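You operate a simulated robot arm through the tools that you are given. There is no shell and no other tool. Be economical: measure what you need, move in short steps, check, and stop when the job is done.

Carry out the task below with a simulated two-armed robot. There is one attempt and no reset: what you move stays moved.

JOB
Take the press jaw with the smallest size on its label from the floor of the jaw tray and leave it on the shelf under the press bench. Then take the yellow-taped pipe and leave it on the space between the two crates. Then fetch the red-taped pipe and stand it on top of the tape measure. Then take the short level and put it on the small white board. Then put the blue-taped pipe on the top of the trestle table away on the free end of the press bench. Then count the brass plugs on the top of the trestle table, then put as many of the tool batteries from the top of the trestle table on the shelf under the grey table. Then lift the boiler flap open. The order counts. Set down upright: red-taped pipe, short level, tool battery.

Only the result counts: the job must be done as asked and must still hold three seconds after the hand-in. Knocking over, shifting, dropping, spilling or breaking anything else fails it.

ROBOT AND FRAMES
Two 6-joint arms with two-finger parallel grippers on one trunk, on a base that drives. Base frame: it is fixed to the floor where the robot stands at the start and does not move with it; the origin is under the middle of the robot, x ahead of it, y to its left, z up. Lengths are in mm, angles in degrees, forces in N, time in s.
The left shoulder is at the start at [-77, 177, 832], the right one opposite. With the tool pointing down near the work surface each hand reaches from about 420 to 680 mm from the robot's upright axis, wherever it stands, measured 20 degrees to its own side. Places, roughly: blue-taped pipe (3x3x7 cm) [-1000, 2900, 800]; boiler flap [-3400, 4400, 1200]; brass plug (4x4x4 cm) [-900, 2900, 800]; brass plug (5x5x4 cm) [-900, 3000, 800]; free end of the press bench [700, 1300, 900]; press jaw [500, 0, 1000]; red-taped pipe (3x3x7 cm) [500, 1600, 900]; shelf under the grey table [-2300, 1200, 300]; shelf under the press bench [700, 800, 300]; short level (23x3x5 cm) [500, 2100, 900]; small white board (26x20x2 cm) [-200, 4500, 500]; space between the two crates (26x20 cm) [-480, 4540, 920]; tape measure (8x5x7 cm) [-2500, 4200, 700]; tool battery [-1000, 3000, 750]; yellow-taped pipe (3x3x7 cm) [500, 1400, 900]. Payload 1.57 kg a hand.
The tool frame of a hand sits at the grasp point between the pads (the TCP): z along the fingers, y along the line on which they close. The tips reach 30 mm beyond it. The gripper opens to 80 mm. The fingers are 17 mm wide and 12 mm thick; the gripper's body (40 by 82 mm) begins 80 mm behind the TCP.
Orientation is that of the tool frame in the base frame, as [roll, pitch, yaw] about the fixed x, y, z axes, in that order (R = Rz(yaw) Ry(pitch) Rx(roll)). With the fingers straight down and closing along the base's y, the tool's x points along the base's -x, its y along +y and its z along -z.

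CONTROLS
- The arms move only by the tool nudge_tool. It takes "left_motion", "right_motion" or both (then of equal length, played together; a hand with none holds still); each is text: rows parted by semicolons, each of 7 numbers parted by spaces: the shift along the tool's x, y, z in units of 100 mm (1.0 is 100 mm), then the turn, a rotation vector about the tool's x, y, z in units of 120 degrees (1.0 is 120 degrees), then the gripper command, from -1 (fully open) to 1 (shut), values between in proportion. In form: tx ty tz wx wy wz fingers; .... A call has 1 to 8 rows; each row is the pose to reach, as a shift and turn from the pose commanded when the call began, along the tool's axes at that moment. A call with a number of a shift or a turn outside -1 to 1 is refused whole. Rows are played at 5 a second. More than 50 mm and 8.6 degrees between two rows, or a gripper value outside its range, and nothing of the call is played. A pose out of reach is approached as far as the arm can. The call stops where the force on the tool passes 40 N (or 10 N more than at its start, if that is more) or the arm is blocked; 0.2 s more then pass. The fingers move at their own pace (about 72 mm/s each) and stop on an object; they squeeze with about 40 N. The grip force told is the motor's: it shows also when the fingers shut on nothing. Time passes only in rows, and 0.2 s behind the last, so rows that repeat a pose let the fingers close. The reply holds the time, the measured pose of the TCP, the force on the tool along the base axes, the opening and the grip force, in the units named above and with some noise, with the torque about the TCP (base axes, N m) and any sound that the robot's microphone picked up.
- Cameras (640 x 400 px; columns grow to the right, rows downward): "scene" is now at [33.1, 13.5, 1567.9]; the picture's right is [0.03, -1.00, 0.00], its down [-0.74, -0.02, -0.67] and it looks along [0.67, 0.02, -0.74] (base axes); focal length 273 px, centre (320, 200). "left" rides on the left gripper at [72, 7, -122] in its tool frame; the picture's right is [-0.09, 1.00, 0.00], its down [-0.84, -0.08, -0.54] and it looks along [-0.54, -0.05, 0.84] (tool axes); focal length 238 px, centre (320, 200). "right" rides on the right gripper at [72, -7, -122] in its tool frame; the picture's right is [0.09, 1.00, 0.00], its down [-0.84, 0.08, -0.54] and it looks along [-0.54, 0.05, 0.84] (tool axes); focal length 238 px, centre (320, 200). There is no depth. A picture from a camera that has moved, and an enlarged one, comes with that camera's place and axes in the base frame and with its lens. The place of the scene camera against the robot may be out by one fixed shift of up to 18 mm in any direction.
- capture(camera): a new picture of that camera. No time passes.
- lift_body(by): slides the trunk up (or, below 0, down) by that many mm; the arms and the scene camera ride with it, the base frame stays. It gives what a move gives, with no picture.
- roll_base(legs): drives the robot by 1 to 6 legs, each [ahead, left, turn to the left] in mm, mm and degrees, along the robot's own axes; the way and the turn of a leg run together, so that a leg with both is an arc; at most 1500 mm and 180 degrees a leg. The arms and the cameras ride along, it lands a little off, and it stops where it bumps. It gives what a move gives.
- turn_head(pan, tilt): turns the head with the scene camera to pan (to the left, within 143 degrees either way) and tilt (down, from -29 to 69), counted from straight ahead of the robot. It gives what a move gives.
- zoom(camera, box): a new picture of the part [left, top, right, bottom] of that camera's present view, enlarged. No time passes.
- job_done(): hands the job in; it is judged then, once.

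Go step by step. Nothing tells you exact positions but the pictures and the camera data: compare them with the known pose of the tool, close in by small moves and look again before you grip or let go. The budget is 217 turns and 208 pictures, counting those below and the enlarged ones. Unless the task says otherwise, let go and move clear before handing in.

The tools are called after "Request:" as a command line: name --argument value ..., lists and objects as JSON in quotes. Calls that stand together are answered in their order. nudge_tool: Moves the arms, as the interface text tells. Its arguments: {"type":"object","properties":{"left_motion":{"type":"string"},"right_motion":{"type":"string"}},"required":[]} The other tools are called the same way: lift_body (by) slides the trunk up or down; roll_base (legs) drives the base; turn_head (pan, tilt) turns the head that bears the scene camera; capture (camera) takes a picture; zoom (camera, box) takes an enlarged picture of a part of a camera's view; job_done () hands the job in.

At the start:

```text
time: 0.0
left_tool_pos: [369.3, 188.2, 1224.0]
left_tcp_rot: [179.9, 0.1, 179.9]
left_ft_force: [-0.1, 0.0, 1.0]
left_wrist_torque: [-0.01, 0.0, -0.03]
left_finger_gap: 79.6
left_finger_force: 0.1
right_tool_pos: [396.9, -117.0, 1201.1]
right_tcp_rot: [179.9, 0.0, 180.0]
right_ft_force: [1.3, 1.2, 0.1]
right_wrist_torque: [0.01, 0.02, 0.01]
right_finger_gap: 80.1
right_finger_force: 0.0
trunk travel left (down, up): [-275.0, 53.0]
robot x, y, heading: [2.0, -1.5, -0.2]
head pan, tilt: [1.9, 47.8]
```

scene: 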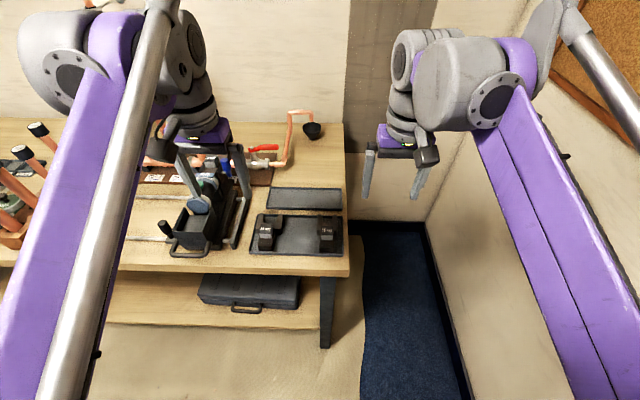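
right: 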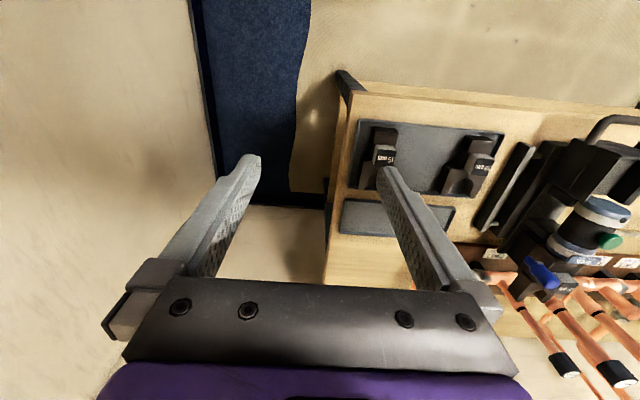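
left: 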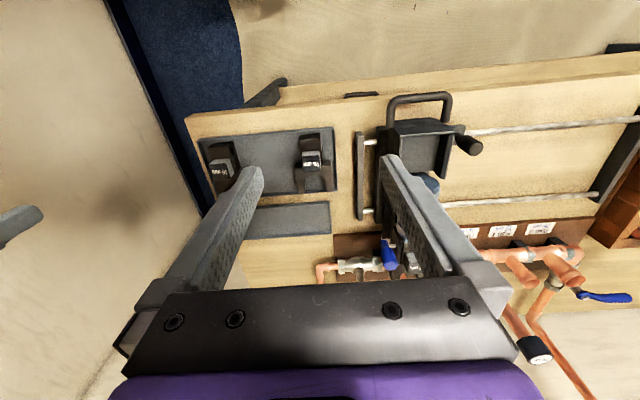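

I see the press bench with the jaw tray holding two jaws ahead of me. I zoom in on the labels and look at the bench.

Request:
zoom --camera "scene" --box '[230, 170, 360, 270]'

Request:
zoom --camera "right" --box '[340, 100, 520, 220]'

Request:
zoom --camera "left" --box '[190, 110, 350, 210]'

```text
4.00 times, centred on (295, 220) of scene
camera zoom: at [33.1, 13.5, 1567.9], right [0.03, -1.0, 0.0], down [-0.74, -0.02, -0.67], along [0.67, 0.02, -0.74], focal length 1094 px, centre (420, 120)
```

zoom: 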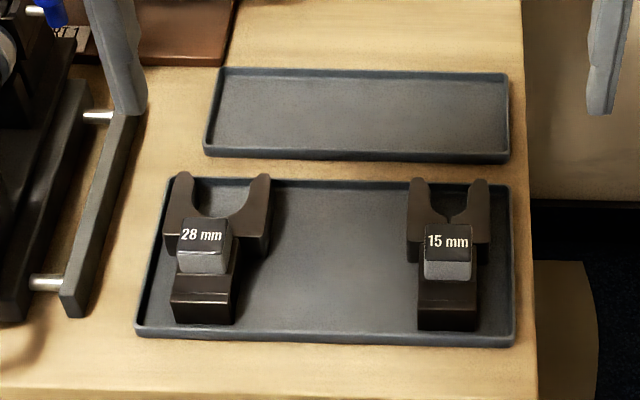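

```text
3.33 times, centred on (430, 160) of right
camera zoom: at [324.6, -122.8, 1322.6], right [-0.09, 1.0, 0.0], down [0.84, 0.08, 0.54], along [0.54, 0.05, -0.84], focal length 794 px, centre (-47, 333)
```

zoom: 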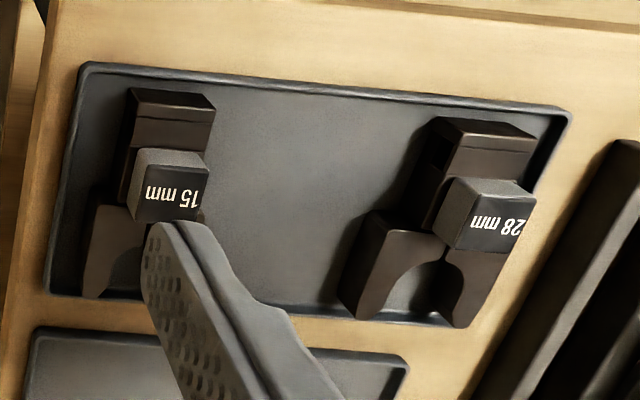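

```text
4.00 times, centred on (270, 160) of left
camera zoom: at [296.6, 195.1, 1346.4], right [0.09, 1.0, 0.0], down [0.84, -0.08, 0.54], along [0.54, -0.05, -0.84], focal length 953 px, centre (520, 360)
```

zoom: 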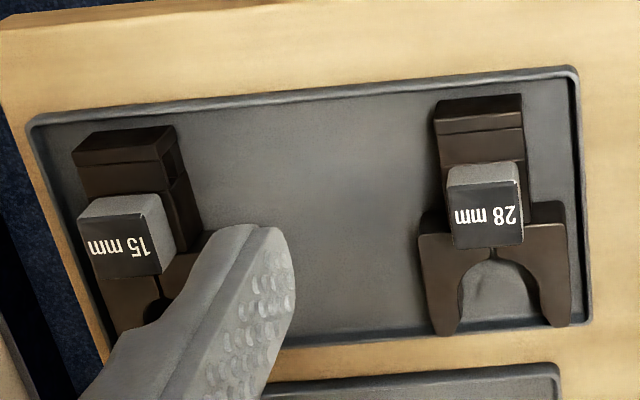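

The 15 mm jaw has the smallest label and sits at about [468, -2, 955]. I bring the right hand above it, tilting forward a little, to look closer.

Request:
nudge_tool --right_motion "-0.1 0.25 0.25 0 -0.05 0 -1; -0.2 0.5 0.5 0 -0.1 0 -1; -0.3 0.75 0.75 0 -0.15 0 -1; -0.4 1 1 0 -0.2 0 -1; -0.4 1 1 0 -0.25 0 -1"

Request:
capture --camera "right"

Request:
capture --camera "scene"

```text
time: 1.2
left_tool_pos: [367.1, 188.1, 1224.6]
left_tcp_rot: [179.9, 0.2, -180.0]
left_ft_force: [0.2, 0.5, -0.7]
left_wrist_torque: [0.03, -0.01, 0.0]
left_finger_gap: 79.8
left_finger_force: 0.0
right_tool_pos: [436.1, -17.3, 1101.0]
right_tcp_rot: [179.9, 30.1, -180.0]
right_ft_force: [0.1, -0.2, 0.7]
right_wrist_torque: [-0.03, -0.01, -0.01]
right_finger_gap: 79.8
right_finger_force: 0.0
trunk travel left (down, up): [-275.0, 53.0]
robot x, y, heading: [-2.5, 0.7, -0.1]
head pan, tilt: [1.9, 47.8]
```

```text
201 pictures are left
camera right: at [312.0, -22.3, 1170.5], right [-0.08, 1.0, -0.05], down [0.45, 0.08, 0.89], along [0.89, 0.05, -0.46], focal length 238 px, centre (320, 200)
```

right: 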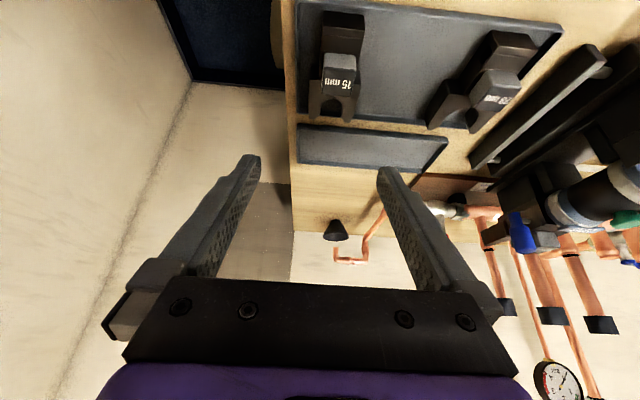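

```text
200 pictures are left
camera scene: at [32.0, 12.9, 1567.9], right [0.03, -1.0, 0.0], down [-0.74, -0.02, -0.67], along [0.67, 0.02, -0.74], focal length 273 px, centre (320, 200)
```

scene: 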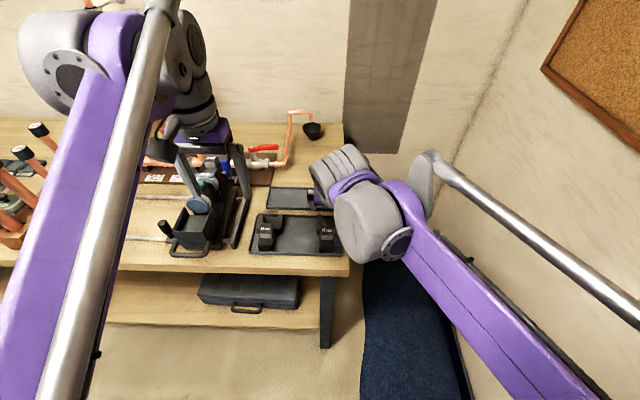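

The tilt works. I zoom in on the jaw to get its heights.

Request:
zoom --camera "right" --box '[290, 0, 386, 140]'

```text
2.86 times, centred on (338, 70) of right
camera zoom: at [312.0, -22.3, 1170.5], right [-0.08, 1.0, -0.05], down [0.45, 0.08, 0.89], along [0.89, 0.05, -0.46], focal length 681 px, centre (269, 571)
```

zoom: 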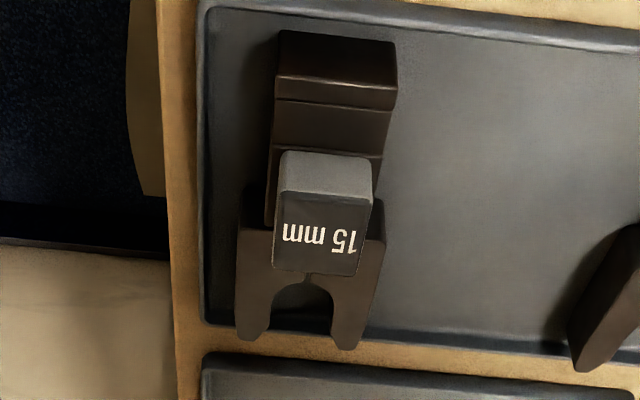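

The block with the label is about 31 mm wide and spans x 454–483, z 934–957, with the jaw body below it. I go to a pre-grasp pose with a 40° tilt.

Request:
nudge_tool --right_motion "0.1 0.05 0.3 0 -0.03 0 -1; 0.2 0.1 0.6 0 -0.06 0 -1; 0.295 0.15 0.88 0 -0.083 0 -1; 0.295 0.15 0.88 0 -0.083 0 -1"

Request:
capture --camera "right"

```text
time: 2.2
left_tool_pos: [367.5, 188.8, 1224.3]
left_tcp_rot: [179.9, 0.1, 180.0]
left_ft_force: [1.3, 0.2, -0.1]
left_wrist_torque: [0.0, -0.01, -0.02]
left_finger_gap: 80.1
left_finger_force: 0.0
right_tool_pos: [454.7, -1.4, 1010.3]
right_tcp_rot: [-179.9, 40.0, -180.0]
right_ft_force: [0.2, -0.3, 0.8]
right_wrist_torque: [0.0, 0.01, 0.03]
right_finger_gap: 80.1
right_finger_force: 0.1
trunk travel left (down, up): [-275.0, 53.0]
robot x, y, heading: [-2.5, 0.9, 0.1]
head pan, tilt: [1.9, 47.8]
```

```text
198 pictures are left
camera right: at [321.2, -7.3, 1057.1], right [-0.07, 1.0, -0.06], down [0.29, 0.08, 0.95], along [0.95, 0.05, -0.3], focal length 238 px, centre (320, 200)
```

right: 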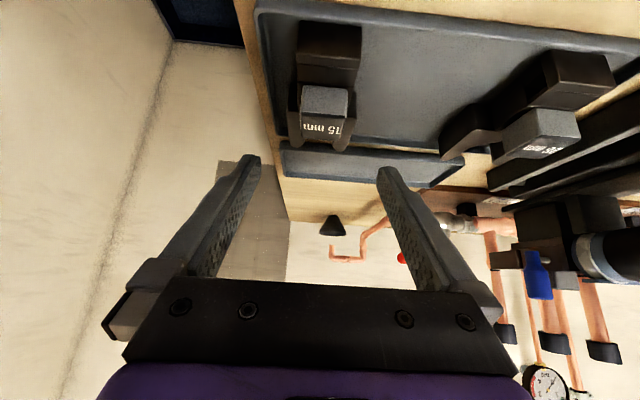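

The block is centred between the fingers; I descend straight down and close.

Request:
nudge_tool --right_motion "0.1 -0.01 0.12 0 0 0 -1; 0.2 -0.01 0.24 0 0 0 -1; 0.3 -0.01 0.357 0 0 0 -1; 0.3 -0.01 0.357 0 0 0 -1; 0.3 -0.01 0.357 0 0 0 1; 0.3 -0.01 0.357 0 0 0 1; 0.3 -0.01 0.357 0 0 0 1; 0.3 -0.01 0.357 0 0 0 1"

Request:
capture --camera "right"

```text
time: 4.0
left_tool_pos: [369.1, 189.3, 1223.7]
left_tcp_rot: [180.0, 0.0, -180.0]
left_ft_force: [-0.8, -0.3, -0.1]
left_wrist_torque: [0.01, 0.0, -0.02]
left_finger_gap: 79.7
left_finger_force: 0.1
right_tool_pos: [455.7, -3.9, 963.3]
right_tcp_rot: [-180.0, 40.1, 180.0]
right_ft_force: [-0.3, 1.0, 0.7]
right_wrist_torque: [0.03, -0.11, 0.04]
right_finger_gap: 31.6
right_finger_force: 40.1
trunk travel left (down, up): [-275.0, 53.0]
robot x, y, heading: [0.5, 0.3, 0.2]
head pan, tilt: [1.9, 47.8]
```

```text
197 pictures are left
camera right: at [321.1, -8.6, 1010.8], right [-0.07, 1.0, -0.06], down [0.29, 0.08, 0.95], along [0.95, 0.05, -0.3], focal length 238 px, centre (320, 200)
```

right: 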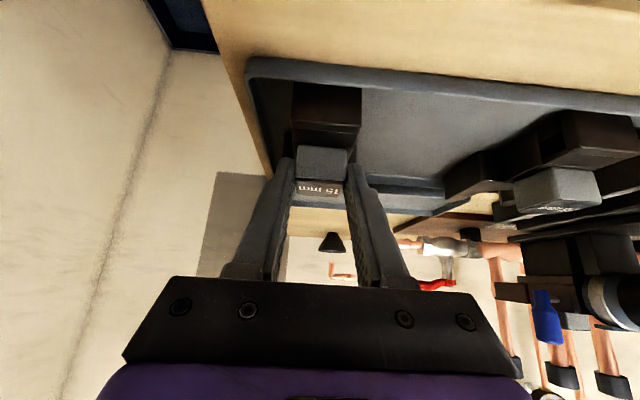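

Gripped at 31.6 mm. I lift straight up.

Request:
nudge_tool --right_motion "-0.13 0 -0.15 0 0 0 1; -0.26 0 -0.3 0 0 0 1; -0.39 0 -0.46 0 0 0 1; -0.52 0 -0.61 0 0 0 1; -0.64 0 -0.766 0 0 0 1"

Request:
capture --camera "right"

Request:
capture --camera "scene"

```text
time: 5.2
left_tool_pos: [369.0, 187.9, 1223.5]
left_tcp_rot: [179.9, 0.1, -179.9]
left_ft_force: [0.1, 0.1, -0.5]
left_wrist_torque: [-0.01, 0.0, 0.01]
left_finger_gap: 79.9
left_finger_force: 0.1
right_tool_pos: [455.6, -2.0, 1063.0]
right_tcp_rot: [-179.9, 40.1, 179.9]
right_ft_force: [0.3, 0.2, -5.5]
right_wrist_torque: [0.01, 0.17, -0.02]
right_finger_gap: 31.9
right_finger_force: 39.9
trunk travel left (down, up): [-275.0, 53.0]
robot x, y, heading: [1.8, 1.1, -0.1]
head pan, tilt: [1.9, 47.8]
```

```text
196 pictures are left
camera right: at [321.8, -8.5, 1110.0], right [-0.07, 1.0, -0.06], down [0.29, 0.08, 0.95], along [0.95, 0.05, -0.3], focal length 238 px, centre (320, 200)
```

right: 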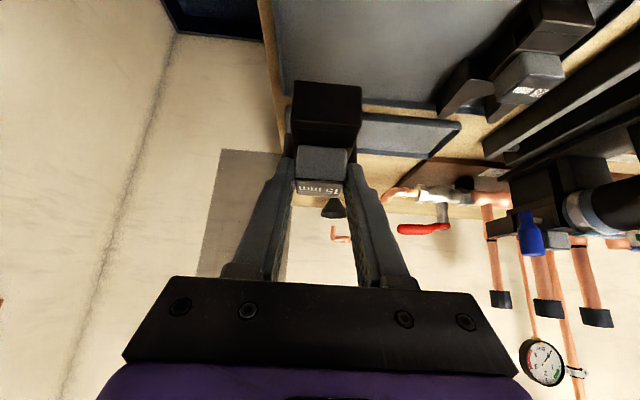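

```text
195 pictures are left
camera scene: at [33.3, 13.4, 1567.9], right [0.03, -1.0, 0.0], down [-0.74, -0.02, -0.67], along [0.67, 0.02, -0.74], focal length 273 px, centre (320, 200)
```

scene: 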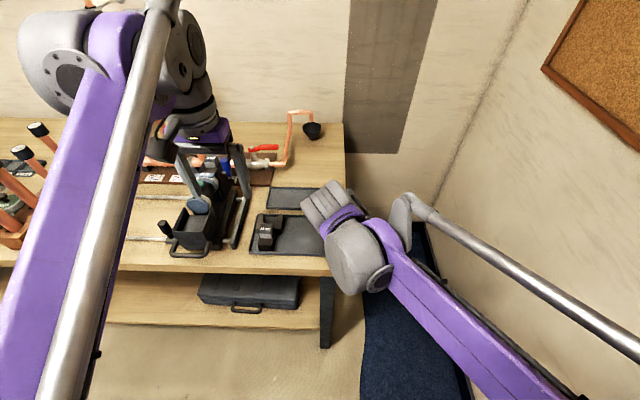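

The jaw is held clear. I look to the left and behind-left before driving.

Request:
turn_head --pan 75 --tilt 25

Request:
capture --camera "scene"

Request:
turn_head --pan 140 --tilt 30

Request:
capture --camera "scene"

```text
time: 6.7
left_tool_pos: [369.2, 187.8, 1224.2]
left_tcp_rot: [179.9, 0.0, -180.0]
left_ft_force: [0.2, -0.5, -0.5]
left_wrist_torque: [0.01, 0.02, 0.04]
left_finger_gap: 79.9
left_finger_force: 0.0
right_tool_pos: [456.0, -2.5, 1061.2]
right_tcp_rot: [-180.0, 39.9, 180.0]
right_ft_force: [0.7, -0.2, -5.7]
right_wrist_torque: [-0.03, 0.15, -0.01]
right_finger_gap: 31.6
right_finger_force: 40.4
trunk travel left (down, up): [-275.0, 53.0]
robot x, y, heading: [-4.0, 0.3, 0.2]
head pan, tilt: [75.0, 25.0]
```

```text
194 pictures are left
camera scene: at [-21.4, 99.9, 1602.4], right [0.97, -0.26, 0.0], down [-0.11, -0.41, -0.91], along [0.23, 0.88, -0.42], focal length 273 px, centre (320, 200)
```

scene: 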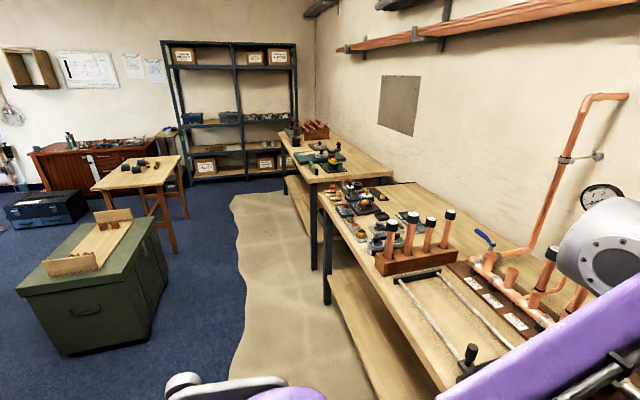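

```text
time: 8.0
left_tool_pos: [369.6, 188.5, 1224.2]
left_tcp_rot: [179.9, -0.1, -180.0]
left_ft_force: [-0.6, 0.3, 0.5]
left_wrist_torque: [0.0, 0.05, -0.01]
left_finger_gap: 79.9
left_finger_force: 0.1
right_tool_pos: [456.6, -4.9, 1061.5]
right_tcp_rot: [180.0, 40.0, -180.0]
right_ft_force: [-0.9, -0.6, -6.0]
right_wrist_torque: [0.0, 0.16, 0.0]
right_finger_gap: 31.6
right_finger_force: 39.7
trunk travel left (down, up): [-275.0, 53.0]
robot x, y, heading: [3.3, 0.5, 0.1]
head pan, tilt: [140.0, 30.0]
```

```text
193 pictures are left
camera scene: at [-114.5, 69.1, 1594.5], right [0.64, 0.77, 0.0], down [0.38, -0.32, -0.87], along [-0.66, 0.56, -0.5], focal length 273 px, centre (320, 200)
```

scene: 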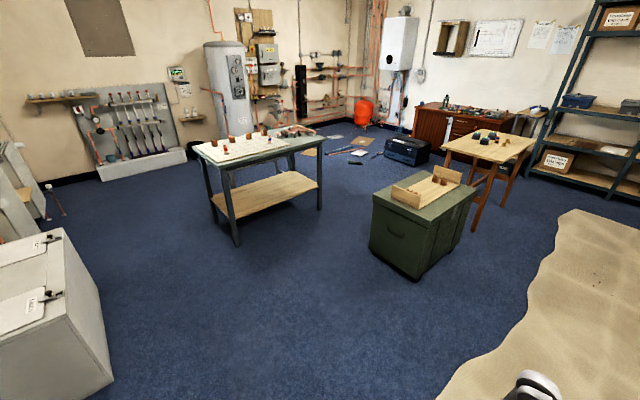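

The surroundings are clear behind me; the green chest stands at about x −1280…−780, y 1610…2320. I back off, sidestep left to an empty stretch of shelf and lower the trunk.

Request:
roll_base --legs '[[-350, 0, 0], [0, 750, 0]]'

Request:
lift_body --by -270

Request:
turn_head --pan 0 --tilt 40

Request:
capture --camera "scene"

Request:
capture --camera "right"

```text
time: 16.9
left_tool_pos: [14.9, 942.4, 1224.7]
left_tcp_rot: [179.9, 0.0, -179.7]
left_ft_force: [-0.2, 0.2, -1.0]
left_wrist_torque: [-0.02, 0.02, -0.01]
left_finger_gap: 79.9
left_finger_force: 0.1
right_tool_pos: [103.2, 752.2, 1062.4]
right_tcp_rot: [180.0, 40.0, -179.9]
right_ft_force: [0.2, -0.4, -5.1]
right_wrist_torque: [0.04, 0.18, 0.02]
right_finger_gap: 31.6
right_finger_force: 40.0
trunk travel left (down, up): [-275.0, 53.0]
robot x, y, heading: [-352.9, 752.7, 0.0]
head pan, tilt: [140.0, 30.0]
```

```text
time: 19.7
left_tool_pos: [16.2, 944.6, 953.3]
left_tcp_rot: [179.9, -0.1, -179.8]
left_ft_force: [0.2, 0.2, -0.2]
left_wrist_torque: [0.0, 0.0, 0.03]
left_finger_gap: 80.0
left_finger_force: 0.1
right_tool_pos: [103.0, 752.5, 791.6]
right_tcp_rot: [179.9, 39.9, -179.9]
right_ft_force: [0.5, 0.1, -5.5]
right_wrist_torque: [0.04, 0.13, 0.01]
right_finger_gap: 31.6
right_finger_force: 39.9
trunk travel left (down, up): [-5.0, 323.0]
robot x, y, heading: [-349.6, 756.8, -0.2]
head pan, tilt: [140.0, 30.0]
```

```text
time: 21.9
left_tool_pos: [14.7, 944.2, 952.6]
left_tcp_rot: [179.9, 0.0, -179.8]
left_ft_force: [0.4, -0.6, -0.9]
left_wrist_torque: [0.0, -0.01, 0.02]
left_finger_gap: 80.2
left_finger_force: 0.0
right_tool_pos: [102.7, 752.4, 792.1]
right_tcp_rot: [179.9, 40.0, -179.8]
right_ft_force: [-0.3, 0.0, -6.3]
right_wrist_torque: [-0.01, 0.21, 0.03]
right_finger_gap: 31.6
right_finger_force: 40.2
trunk travel left (down, up): [-5.0, 323.0]
robot x, y, heading: [-353.1, 753.2, 0.0]
head pan, tilt: [0.0, 40.0]
```

```text
192 pictures are left
camera scene: at [-263.0, 765.7, 1304.4], right [0.0, -1.0, 0.0], down [-0.64, 0.0, -0.77], along [0.77, 0.0, -0.64], focal length 273 px, centre (320, 200)
```

scene: 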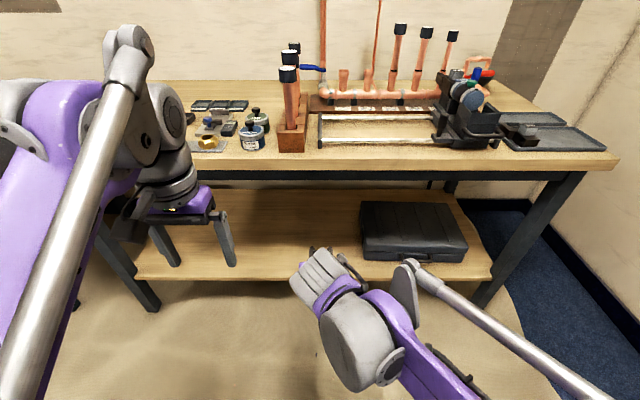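

```text
191 pictures are left
camera right: at [-30.8, 746.8, 839.7], right [-0.07, 1.0, -0.06], down [0.29, 0.08, 0.95], along [0.95, 0.05, -0.3], focal length 238 px, centre (320, 200)
```

right: 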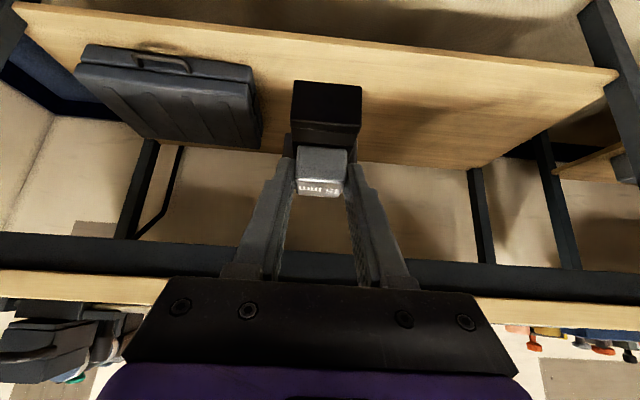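

The shelf is visible with the case at y 150–600, so y≈750 is free. I lower and extend the hand outside the bench.

Request:
nudge_tool --right_motion "0.12 0 0.33 0 0 0 1; 0.24 0 0.66 0 0 0 1; 0.37 0 0.99 0 0 0 1"

Request:
nudge_tool --right_motion "0.12 0 0.33 0 0 0 1; 0.24 0 0.66 0 0 0 1; 0.37 0 0.99 0 0 0 1"

Request:
nudge_tool --right_motion "0.12 0 0.33 0 0 0 1; 0.24 0 0.66 0 0 0 1; 0.37 0 0.99 0 0 0 1"

Request:
capture --camera "right"

Request:
capture --camera "scene"

```text
time: 22.7
left_tool_pos: [15.9, 944.0, 953.4]
left_tcp_rot: [179.9, 0.0, -179.8]
left_ft_force: [0.0, -0.2, 0.0]
left_wrist_torque: [0.01, -0.03, -0.01]
left_finger_gap: 80.1
left_finger_force: 0.0
right_tool_pos: [138.4, 753.2, 691.8]
right_tcp_rot: [180.0, 40.0, -179.8]
right_ft_force: [-0.7, 0.4, -5.5]
right_wrist_torque: [-0.01, 0.15, 0.0]
right_finger_gap: 31.8
right_finger_force: 40.0
trunk travel left (down, up): [-5.0, 323.0]
robot x, y, heading: [-350.9, 753.3, 0.3]
head pan, tilt: [0.0, 40.0]
```

```text
time: 23.5
left_tool_pos: [16.1, 943.3, 953.8]
left_tcp_rot: [179.9, 0.0, -179.8]
left_ft_force: [0.9, -0.6, 0.2]
left_wrist_torque: [-0.01, 0.02, 0.03]
left_finger_gap: 80.1
left_finger_force: 0.1
right_tool_pos: [173.1, 753.7, 592.4]
right_tcp_rot: [-180.0, 39.9, -179.8]
right_ft_force: [0.6, 0.2, -5.1]
right_wrist_torque: [-0.01, 0.17, 0.02]
right_finger_gap: 31.2
right_finger_force: 39.3
trunk travel left (down, up): [-5.0, 323.0]
robot x, y, heading: [-353.3, 753.3, 0.1]
head pan, tilt: [0.0, 40.0]
```

```text
time: 24.3
left_tool_pos: [16.1, 944.3, 954.4]
left_tcp_rot: [179.7, 0.0, -179.9]
left_ft_force: [-0.4, -0.3, 0.3]
left_wrist_torque: [-0.01, 0.02, 0.04]
left_finger_gap: 80.0
left_finger_force: 0.1
right_tool_pos: [208.0, 752.6, 492.3]
right_tcp_rot: [180.0, 39.9, -179.7]
right_ft_force: [0.7, 0.2, -4.3]
right_wrist_torque: [0.04, 0.14, 0.0]
right_finger_gap: 31.6
right_finger_force: 40.2
trunk travel left (down, up): [-5.0, 323.0]
robot x, y, heading: [-351.3, 757.7, 0.0]
head pan, tilt: [0.0, 40.0]
```

```text
190 pictures are left
camera right: at [75.2, 746.6, 539.8], right [-0.07, 1.0, -0.06], down [0.29, 0.08, 0.95], along [0.95, 0.05, -0.3], focal length 238 px, centre (320, 200)
```

right: 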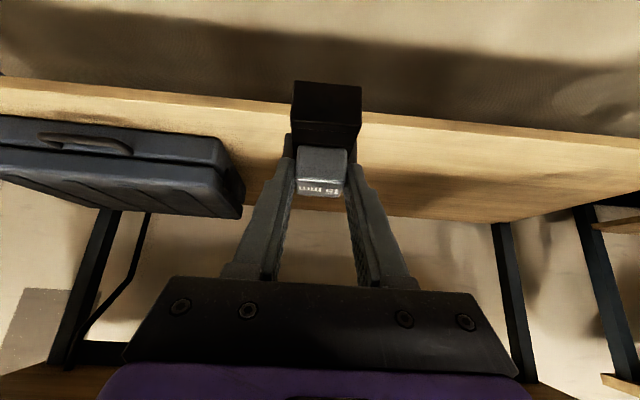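

```text
189 pictures are left
camera scene: at [-262.5, 765.6, 1304.4], right [0.0, -1.0, 0.0], down [-0.64, 0.0, -0.77], along [0.77, 0.0, -0.64], focal length 273 px, centre (320, 200)
```

scene: 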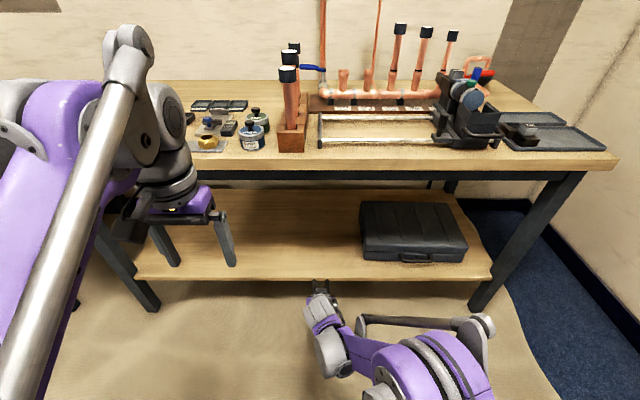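

The shelf edge lies somewhere at x 405–490. I drive forward so the jaw goes over the shelf, still high, then look again.

Request:
roll_base --legs '[[330, 0, 0]]'

Request:
capture --camera "right"

Request:
capture --camera "scene"

```text
time: 26.5
left_tool_pos: [345.9, 946.9, 954.3]
left_tcp_rot: [179.9, 0.0, -179.6]
left_ft_force: [-0.3, 0.1, 0.8]
left_wrist_torque: [0.0, 0.02, 0.0]
left_finger_gap: 80.1
left_finger_force: 0.1
right_tool_pos: [539.9, 757.2, 491.6]
right_tcp_rot: [180.0, 39.9, -179.5]
right_ft_force: [-0.7, -0.1, -6.8]
right_wrist_torque: [-0.03, 0.15, 0.01]
right_finger_gap: 31.6
right_finger_force: 40.1
trunk travel left (down, up): [-5.0, 323.0]
robot x, y, heading: [-21.6, 756.4, 0.5]
head pan, tilt: [0.0, 40.0]
```

```text
188 pictures are left
camera right: at [405.8, 750.2, 540.2], right [-0.08, 1.0, -0.06], down [0.29, 0.08, 0.95], along [0.95, 0.06, -0.3], focal length 238 px, centre (320, 200)
```

right: 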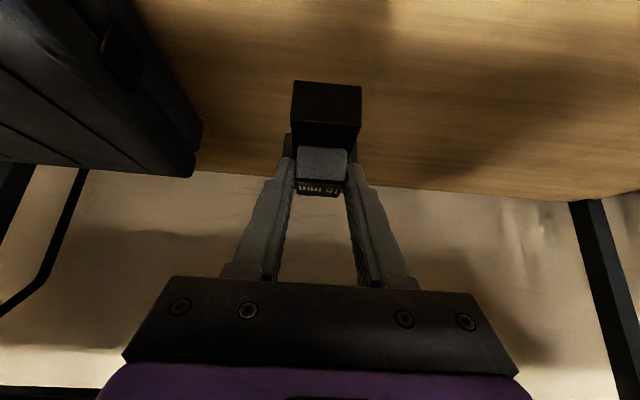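

```text
187 pictures are left
camera scene: at [68.2, 767.6, 1304.4], right [0.01, -1.0, 0.0], down [-0.64, 0.0, -0.77], along [0.77, 0.01, -0.64], focal length 273 px, centre (320, 200)
```

scene: 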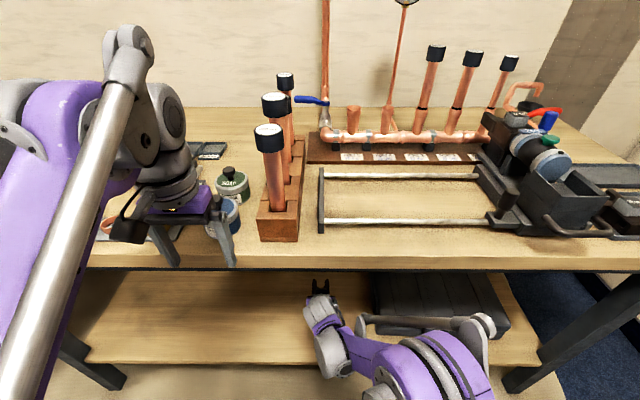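

The shelf edge is at about x 420–435, so the jaw is well inside. I go straight down in steps until contact.

Request:
nudge_tool --right_motion "0.16 0 0.19 0 0 0 1; 0.32 0 0.38 0 0 0 1; 0.48 0 0.57 0 0 0 1; 0.64 0 0.766 0 0 0 1"

Request:
capture --camera "right"

```text
time: 27.5
left_tool_pos: [344.9, 947.0, 952.7]
left_tcp_rot: [179.8, 0.1, -179.6]
left_ft_force: [0.3, -0.4, -0.5]
left_wrist_torque: [0.01, -0.02, 0.03]
left_finger_gap: 79.9
left_finger_force: 0.0
right_tool_pos: [540.0, 757.5, 392.7]
right_tcp_rot: [179.9, 40.0, -179.6]
right_ft_force: [0.9, 0.5, -5.6]
right_wrist_torque: [0.03, 0.17, -0.01]
right_finger_gap: 31.7
right_finger_force: 40.0
trunk travel left (down, up): [-5.0, 323.0]
robot x, y, heading: [-19.1, 758.4, 0.7]
head pan, tilt: [0.0, 40.0]
```

```text
186 pictures are left
camera right: at [406.0, 750.3, 439.8], right [-0.08, 1.0, -0.06], down [0.29, 0.08, 0.95], along [0.95, 0.06, -0.3], focal length 238 px, centre (320, 200)
```

right: 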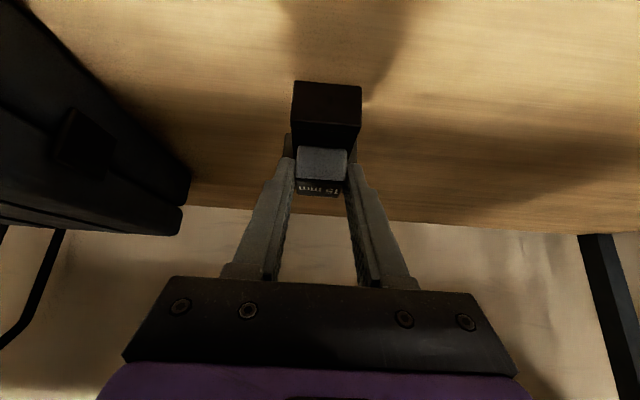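

Continuing down gently in 5 mm rows.

Request:
nudge_tool --right_motion "0.032 0 0.038 0 0 0 1; 0.064 0 0.077 0 0 0 1; 0.096 0 0.115 0 0 0 1; 0.129 0 0.153 0 0 0 1; 0.161 0 0.191 0 0 0 1; 0.193 0 0.23 0 0 0 1; 0.225 0 0.268 0 0 0 1"

Request:
capture --camera "right"

```text
time: 29.1
left_tool_pos: [344.2, 947.2, 954.0]
left_tcp_rot: [179.9, 0.0, -179.6]
left_ft_force: [-0.2, 1.0, 0.5]
left_wrist_torque: [0.0, 0.0, -0.01]
left_finger_gap: 80.0
left_finger_force: 0.0
right_tool_pos: [539.5, 757.9, 358.1]
right_tcp_rot: [-179.9, 40.0, -179.7]
right_ft_force: [0.5, -0.3, -5.3]
right_wrist_torque: [0.05, 0.17, -0.02]
right_finger_gap: 31.6
right_finger_force: 39.9
trunk travel left (down, up): [-5.0, 323.0]
robot x, y, heading: [-25.1, 753.3, 0.5]
head pan, tilt: [0.0, 40.0]
```

```text
185 pictures are left
camera right: at [406.0, 750.2, 405.8], right [-0.08, 1.0, -0.06], down [0.29, 0.08, 0.95], along [0.95, 0.06, -0.3], focal length 238 px, centre (320, 200)
```

right: 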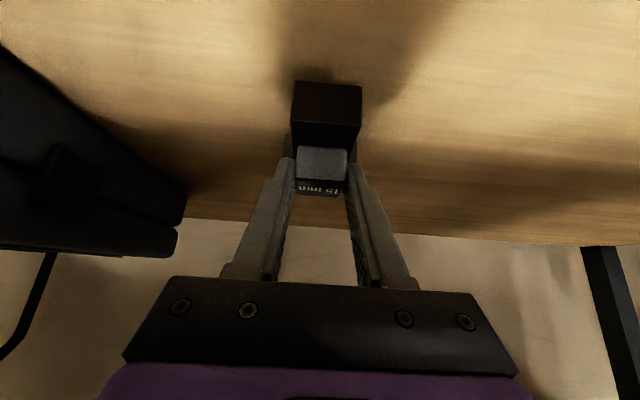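

No contact yet; continuing.

Request:
nudge_tool --right_motion "0.032 0 0.038 0 0 0 1; 0.064 0 0.077 0 0 0 1; 0.09 0 0.107 0 0 0 1; 0.116 0 0.138 0 0 0 1; 0.141 0 0.168 0 0 0 1; 0.167 0 0.199 0 0 0 1; 0.193 0 0.23 0 0 0 1; 0.22 0 0.26 0 0 0 1"

Request:
capture --camera "right"

```text
time: 30.3
left_tool_pos: [343.4, 947.2, 954.3]
left_tcp_rot: [180.0, 0.1, -179.6]
left_ft_force: [0.2, 0.8, 0.0]
left_wrist_torque: [-0.02, 0.01, 0.03]
left_finger_gap: 80.1
left_finger_force: 0.1
right_tool_pos: [538.7, 757.7, 341.8]
right_tcp_rot: [180.0, 40.4, -179.6]
right_ft_force: [-8.7, -3.5, 24.3]
right_wrist_torque: [0.07, 0.56, 0.02]
right_finger_gap: 31.6
right_finger_force: 39.6
trunk travel left (down, up): [-5.0, 323.0]
robot x, y, heading: [-20.2, 757.4, 0.4]
head pan, tilt: [0.0, 40.0]
stopped in row 5 (right hand): the force on the tool passed its limit at 73 N (the readings are from after the stop); the commanded pose is now the measured one
```

```text
184 pictures are left
camera right: at [405.0, 750.2, 387.6], right [-0.08, 1.0, -0.06], down [0.28, 0.08, 0.96], along [0.96, 0.06, -0.29], focal length 238 px, centre (320, 200)
```

right: 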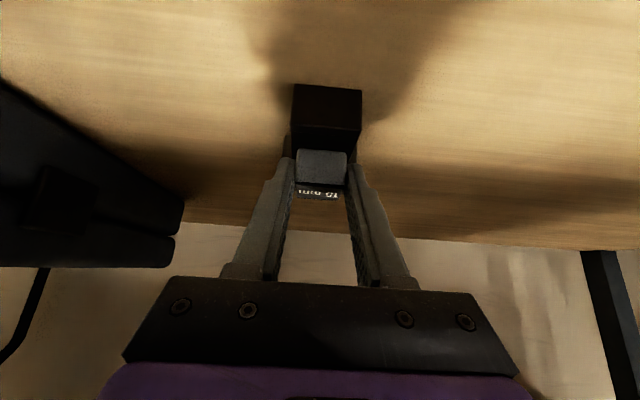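

Contact with the shelf. I ease off a millimetre, open and back away along the tool axis.

Request:
nudge_tool --right_motion "-0.006 0 -0.008 0 0 0 1; -0.006 0 -0.008 0 0 0 -1; -0.006 0 -0.008 0 0 0 -1; -0.006 0 -0.008 0 0 0 -1; -0.006 0 -0.25 0 0 0 -1; -0.006 0 -0.5 0 0 0 -1; -0.006 0 -0.75 0 0 0 -1; -0.006 0 -1 0 0 0 -1"

Request:
capture --camera "right"

```text
time: 32.1
left_tool_pos: [345.9, 947.9, 955.7]
left_tcp_rot: [180.0, 0.1, -179.6]
left_ft_force: [0.6, 0.0, 0.0]
left_wrist_torque: [-0.01, -0.02, -0.01]
left_finger_gap: 80.0
left_finger_force: 0.1
right_tool_pos: [475.1, 757.2, 416.2]
right_tcp_rot: [179.9, 40.2, -179.5]
right_ft_force: [0.2, -0.5, 0.1]
right_wrist_torque: [0.02, -0.03, -0.03]
right_finger_gap: 79.7
right_finger_force: 0.0
trunk travel left (down, up): [-5.0, 323.0]
robot x, y, heading: [-18.8, 755.8, 0.3]
head pan, tilt: [0.0, 40.0]
```

```text
183 pictures are left
camera right: at [341.9, 749.9, 463.0], right [-0.08, 1.0, -0.06], down [0.29, 0.08, 0.95], along [0.95, 0.06, -0.29], focal length 238 px, centre (320, 200)
```

right: 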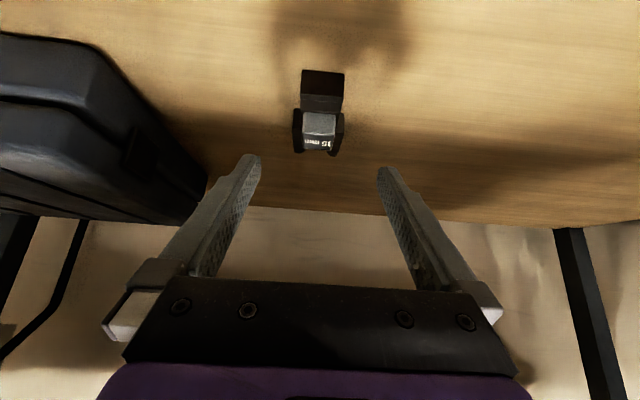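

The jaw sits on the shelf. I back out, raise the trunk and bring the right hand up.

Request:
roll_base --legs '[[-370, 0, 0]]'

Request:
lift_body --by 275

Request:
nudge_tool --right_motion "-0.27 0 -0.33 0 0 0 -1; -0.55 0 -0.66 0 0 0 -1; -0.83 0 -1 0 0 0 -1"

Request:
nudge_tool --right_motion "-0.27 0 -0.33 0 0 0 -1; -0.55 0 -0.66 0 0 0 -1; -0.83 0 -1 0 0 0 -1"

Request:
nudge_tool --right_motion "-0.27 0 -0.33 0 0.05 0 -1; -0.55 0 -0.66 0 0.1 0 -1; -0.83 0 -1 0 0.15 0 -1; -0.83 0 -1 0 0.2 0 -1; -0.83 0 -1 0 0.25 0 -1; -0.83 0 -1 0 0.3 0 -1;-0.83 0 -1 0 0.3333 0 -1"

Request:
roll_base --legs '[[0, 600, 0]]'

Request:
turn_head --pan 10 --tilt 40

Request:
capture --camera "scene"

Request:
capture --camera "left"

```text
time: 34.4
left_tool_pos: [-25.5, 944.9, 954.2]
left_tcp_rot: [179.9, 0.0, -179.6]
left_ft_force: [0.0, 0.1, 0.3]
left_wrist_torque: [0.0, -0.03, 0.02]
left_finger_gap: 80.3
left_finger_force: 0.0
right_tool_pos: [106.4, 754.9, 415.5]
right_tcp_rot: [-179.9, 40.3, -179.5]
right_ft_force: [-0.5, -0.7, 0.0]
right_wrist_torque: [0.02, -0.02, 0.02]
right_finger_gap: 80.1
right_finger_force: 0.1
trunk travel left (down, up): [-5.0, 323.0]
robot x, y, heading: [-393.2, 750.6, 0.5]
head pan, tilt: [0.0, 40.0]
```

```text
time: 37.2
left_tool_pos: [-25.9, 944.7, 1229.5]
left_tcp_rot: [179.9, 0.0, -179.5]
left_ft_force: [0.3, -0.6, -1.1]
left_wrist_torque: [0.02, 0.0, -0.01]
left_finger_gap: 79.9
left_finger_force: 0.1
right_tool_pos: [106.7, 754.8, 690.2]
right_tcp_rot: [179.9, 40.3, -179.6]
right_ft_force: [0.0, -0.5, -0.4]
right_wrist_torque: [0.02, 0.01, 0.01]
right_finger_gap: 80.2
right_finger_force: 0.0
trunk travel left (down, up): [-280.0, 48.0]
robot x, y, heading: [-391.6, 750.9, 0.3]
head pan, tilt: [0.0, 40.0]
```

```text
time: 38.0
left_tool_pos: [-25.0, 944.9, 1229.5]
left_tcp_rot: [179.9, 0.1, -179.6]
left_ft_force: [0.4, -0.1, -0.1]
left_wrist_torque: [0.02, 0.01, -0.02]
left_finger_gap: 79.7
left_finger_force: 0.0
right_tool_pos: [104.7, 753.1, 821.6]
right_tcp_rot: [179.9, 40.2, -179.6]
right_ft_force: [0.1, 0.9, -0.1]
right_wrist_torque: [-0.01, 0.01, 0.01]
right_finger_gap: 79.7
right_finger_force: 0.1
trunk travel left (down, up): [-280.0, 48.0]
robot x, y, heading: [-392.9, 755.2, 0.4]
head pan, tilt: [0.0, 40.0]
```

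```text
time: 38.8
left_tool_pos: [-25.8, 945.3, 1229.5]
left_tcp_rot: [179.9, 0.1, -179.6]
left_ft_force: [-0.1, -0.3, 0.4]
left_wrist_torque: [0.0, 0.0, -0.02]
left_finger_gap: 80.2
left_finger_force: 0.1
right_tool_pos: [103.7, 754.3, 952.4]
right_tcp_rot: [179.9, 40.3, -179.5]
right_ft_force: [-0.3, -0.1, 0.3]
right_wrist_torque: [0.01, 0.01, 0.01]
right_finger_gap: 80.0
right_finger_force: 0.0
trunk travel left (down, up): [-280.0, 48.0]
robot x, y, heading: [-389.9, 754.2, 0.5]
head pan, tilt: [0.0, 40.0]
```

```text
time: 40.4
left_tool_pos: [-24.8, 944.6, 1228.8]
left_tcp_rot: [179.9, 0.0, -179.7]
left_ft_force: [-1.1, 1.1, 0.4]
left_wrist_torque: [-0.02, 0.0, -0.02]
left_finger_gap: 79.9
left_finger_force: 0.0
right_tool_pos: [102.8, 753.5, 1081.1]
right_tcp_rot: [179.9, 0.2, -179.6]
right_ft_force: [-0.7, -0.1, -0.1]
right_wrist_torque: [0.0, -0.03, -0.01]
right_finger_gap: 80.1
right_finger_force: 0.1
trunk travel left (down, up): [-280.0, 48.0]
robot x, y, heading: [-391.7, 751.0, 0.4]
head pan, tilt: [0.0, 40.0]
```

```text
time: 46.2
left_tool_pos: [-34.3, 1551.5, 1229.1]
left_tcp_rot: [179.9, 0.0, -179.0]
left_ft_force: [0.1, 0.2, -0.3]
left_wrist_torque: [0.0, -0.01, 0.01]
left_finger_gap: 80.2
left_finger_force: 0.0
right_tool_pos: [95.1, 1363.5, 1081.4]
right_tcp_rot: [179.9, 0.3, -178.9]
right_ft_force: [-0.5, -0.2, -0.1]
right_wrist_torque: [-0.01, 0.01, -0.01]
right_finger_gap: 80.0
right_finger_force: 0.0
trunk travel left (down, up): [-280.0, 48.0]
robot x, y, heading: [-397.6, 1357.4, 0.8]
head pan, tilt: [0.0, 40.0]
```

```text
time: 46.9
left_tool_pos: [-34.5, 1552.9, 1229.4]
left_tcp_rot: [-180.0, 0.0, -179.0]
left_ft_force: [0.3, -0.2, -0.5]
left_wrist_torque: [-0.04, 0.01, 0.01]
left_finger_gap: 79.9
left_finger_force: 0.1
right_tool_pos: [95.8, 1364.3, 1080.2]
right_tcp_rot: [-180.0, 0.3, -178.9]
right_ft_force: [0.3, 0.4, -0.6]
right_wrist_torque: [-0.01, -0.02, 0.0]
right_finger_gap: 80.1
right_finger_force: 0.1
trunk travel left (down, up): [-280.0, 48.0]
robot x, y, heading: [-398.8, 1357.6, 1.1]
head pan, tilt: [10.0, 40.0]
```

```text
182 pictures are left
camera scene: at [-361.9, 1383.9, 1584.7], right [0.19, -0.98, 0.0], down [-0.63, -0.12, -0.77], along [0.75, 0.15, -0.64], focal length 273 px, centre (320, 200)
```

scene: 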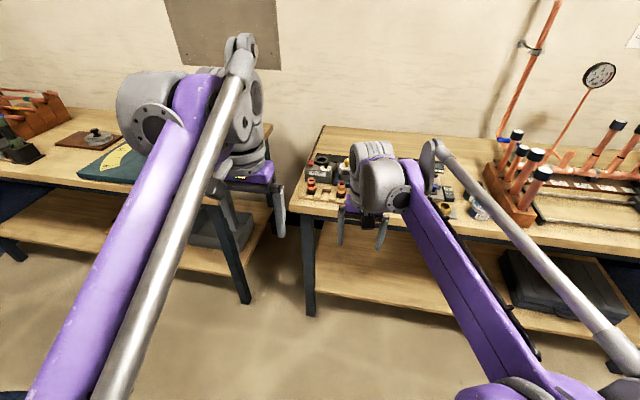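

```text
181 pictures are left
camera left: at [-106.3, 1557.7, 1351.4], right [0.07, 1.0, 0.0], down [0.84, -0.06, 0.54], along [0.54, -0.04, -0.84], focal length 238 px, centre (320, 200)
```

left: 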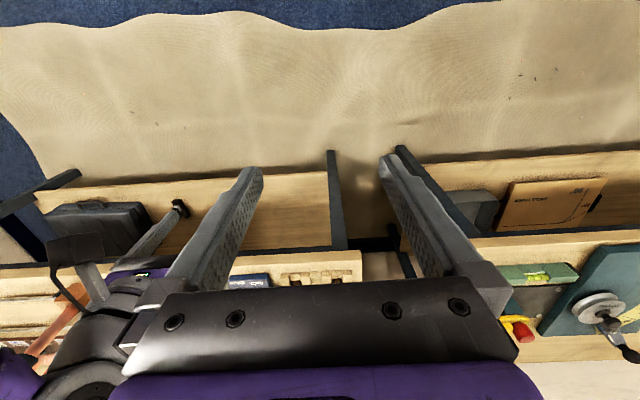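

The taped pipes seem to be near the left end of the press bench; I zoom in there.

Request:
zoom --camera "scene" --box '[285, 125, 365, 215]'

Request:
capture --camera "right"

```text
4.44 times, centred on (325, 170) of scene
camera zoom: at [-361.9, 1383.9, 1584.7], right [0.19, -0.98, 0.0], down [-0.63, -0.12, -0.77], along [0.75, 0.15, -0.64], focal length 1215 px, centre (298, 333)
```

zoom: 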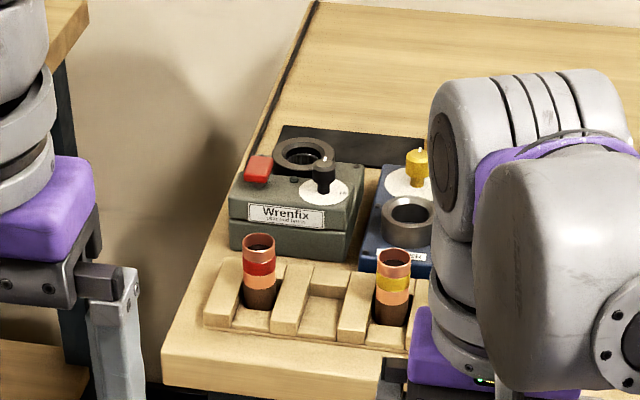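

```text
179 pictures are left
camera right: at [22.0, 1355.9, 1202.5], right [-0.11, 0.99, 0.0], down [0.83, 0.09, 0.55], along [0.54, 0.06, -0.84], focal length 238 px, centre (320, 200)
```

right: 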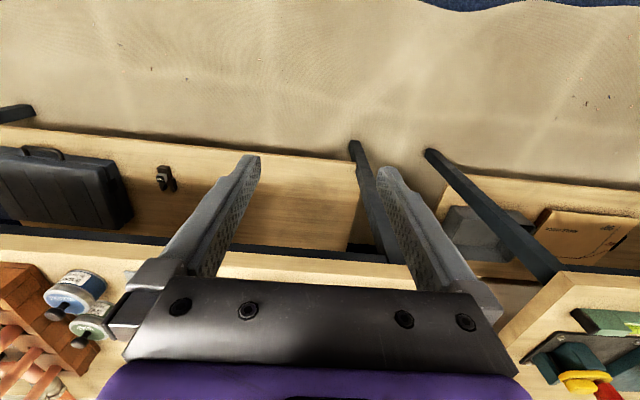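

Yellow pipe at about [458, 1466], red at [460, 1582], standing in a slotted rack. Before choosing the grip, I look at the target rack with the crates.

Request:
turn_head --pan 90 --tilt 18

Request:
capture --camera "scene"

Request:
zoom --camera "scene" --box '[260, 60, 460, 200]'

```text
time: 48.4
left_tool_pos: [-34.3, 1551.9, 1229.0]
left_tcp_rot: [179.9, 0.1, -178.9]
left_ft_force: [-0.2, -0.1, -0.4]
left_wrist_torque: [0.01, -0.01, 0.03]
left_finger_gap: 80.0
left_finger_force: 0.0
right_tool_pos: [95.1, 1362.5, 1081.0]
right_tcp_rot: [-179.9, 0.2, -178.9]
right_ft_force: [-0.3, 0.7, -0.4]
right_wrist_torque: [-0.01, -0.01, 0.01]
right_finger_gap: 80.0
right_finger_force: 0.2
trunk travel left (down, up): [-280.0, 48.0]
robot x, y, heading: [-398.5, 1360.0, 1.2]
head pan, tilt: [90.0, 18.0]
```

```text
178 pictures are left
camera scene: at [-446.9, 1461.0, 1619.4], right [1.0, 0.02, 0.0], down [0.01, -0.31, -0.95], along [-0.02, 0.95, -0.31], focal length 273 px, centre (320, 200)
```

scene: 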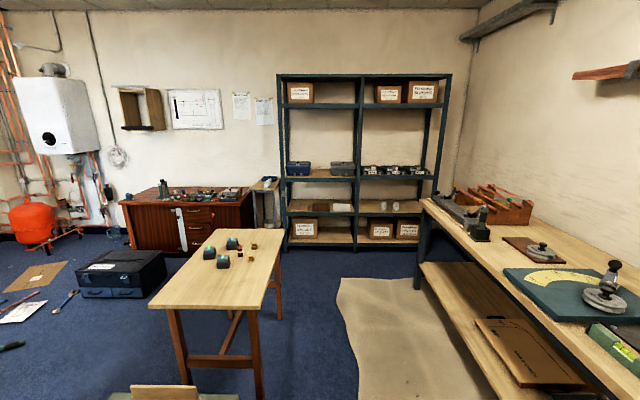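

```text
2.86 times, centred on (360, 130) of scene
camera zoom: at [-446.9, 1461.0, 1619.4], right [1.0, 0.02, 0.0], down [0.01, -0.31, -0.95], along [-0.02, 0.95, -0.31], focal length 781 px, centre (206, 400)
```

zoom: 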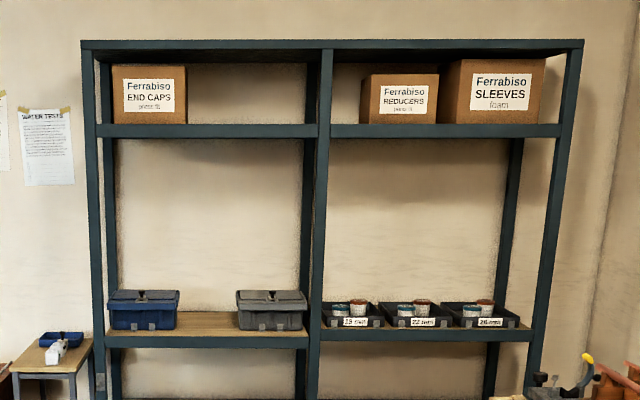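

The space is between the blue and grey crates on the middle shelf, with ample room above. I drive up to the press bench so the left hand can take the yellow pipe with a tilted tool.

Request:
roll_base --legs '[[385, -95, -1.1]]'

Request:
turn_head --pan 15 --tilt 50

Request:
nudge_tool --left_motion "-0.1 0 0.2 0 -0.05 0 -1; -0.2 0 0.4 0 -0.1 0 -1; -0.3 0 0.6 0 -0.15 0 -1; -0.3 0 0.8 0 -0.2 0 -1; -0.3 0 0.8 0 -0.25 0 -1; -0.3 0 0.8 0 -0.3 0 -1; -0.3 0 0.8 0 -0.35 0 -1; -0.3 0 0.8 0 -0.375 0 -1"

Request:
capture --camera "scene"

Request:
capture --camera "left"

```text
time: 50.9
left_tool_pos: [355.4, 1452.5, 1228.8]
left_tcp_rot: [180.0, 0.1, 179.9]
left_ft_force: [0.0, 0.0, 0.1]
left_wrist_torque: [-0.01, 0.0, 0.02]
left_finger_gap: 80.2
left_finger_force: 0.1
right_tool_pos: [479.6, 1260.2, 1080.7]
right_tcp_rot: [179.9, 0.2, 179.9]
right_ft_force: [-0.2, -0.1, -0.5]
right_wrist_torque: [0.01, 0.01, 0.01]
right_finger_gap: 80.0
right_finger_force: 0.1
trunk travel left (down, up): [-280.0, 48.0]
robot x, y, heading: [-14.7, 1265.3, -0.2]
head pan, tilt: [90.0, 18.0]
```

```text
time: 52.4
left_tool_pos: [354.6, 1452.9, 1229.6]
left_tcp_rot: [179.9, 0.0, 179.8]
left_ft_force: [0.2, -0.1, 0.6]
left_wrist_torque: [0.0, -0.01, 0.0]
left_finger_gap: 80.0
left_finger_force: 0.0
right_tool_pos: [479.3, 1260.6, 1080.6]
right_tcp_rot: [180.0, 0.3, 179.8]
right_ft_force: [0.9, 0.8, 0.6]
right_wrist_torque: [0.0, 0.01, 0.01]
right_finger_gap: 79.8
right_finger_force: 0.0
trunk travel left (down, up): [-280.0, 48.0]
robot x, y, heading: [-9.6, 1268.1, -0.1]
head pan, tilt: [15.0, 50.0]
```

```text
time: 54.2
left_tool_pos: [384.8, 1453.9, 1148.7]
left_tcp_rot: [180.0, 45.2, 179.7]
left_ft_force: [-0.7, 0.7, 0.2]
left_wrist_torque: [0.02, 0.0, 0.01]
left_finger_gap: 80.1
left_finger_force: 0.0
right_tool_pos: [478.3, 1261.3, 1081.0]
right_tcp_rot: [179.9, 0.3, 179.9]
right_ft_force: [-0.5, 0.9, -0.5]
right_wrist_torque: [0.0, 0.01, -0.02]
right_finger_gap: 80.0
right_finger_force: 0.1
trunk travel left (down, up): [-280.0, 48.0]
robot x, y, heading: [-13.3, 1265.9, -0.2]
head pan, tilt: [15.0, 50.0]
```

```text
176 pictures are left
camera scene: at [14.0, 1296.2, 1570.5], right [0.25, -0.97, 0.0], down [-0.74, -0.2, -0.64], along [0.62, 0.16, -0.77], focal length 273 px, centre (320, 200)
```

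scene: 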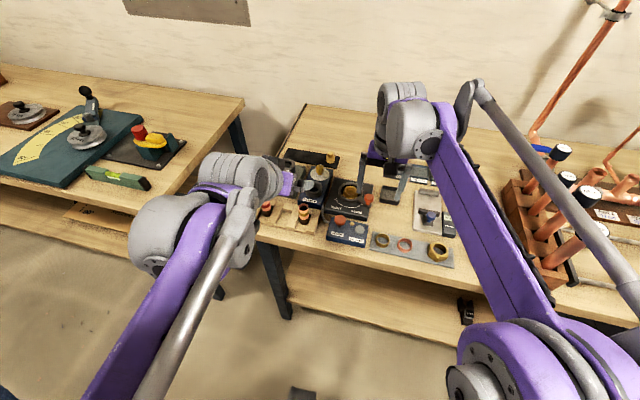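

```text
175 pictures are left
camera left: at [247.8, 1459.6, 1184.7], right [0.07, 1.0, 0.07], down [0.21, -0.08, 0.98], along [0.98, -0.05, -0.21], focal length 238 px, centre (320, 200)
```

left: 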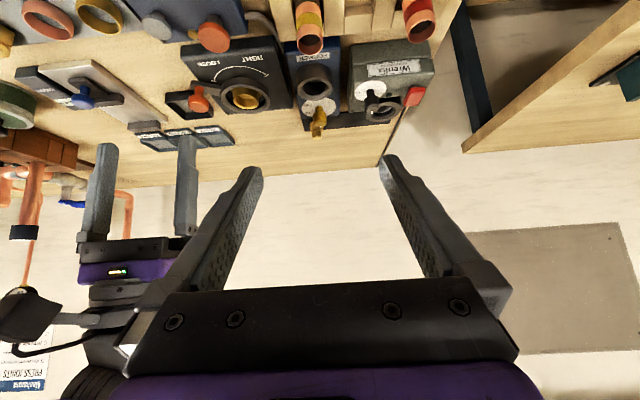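

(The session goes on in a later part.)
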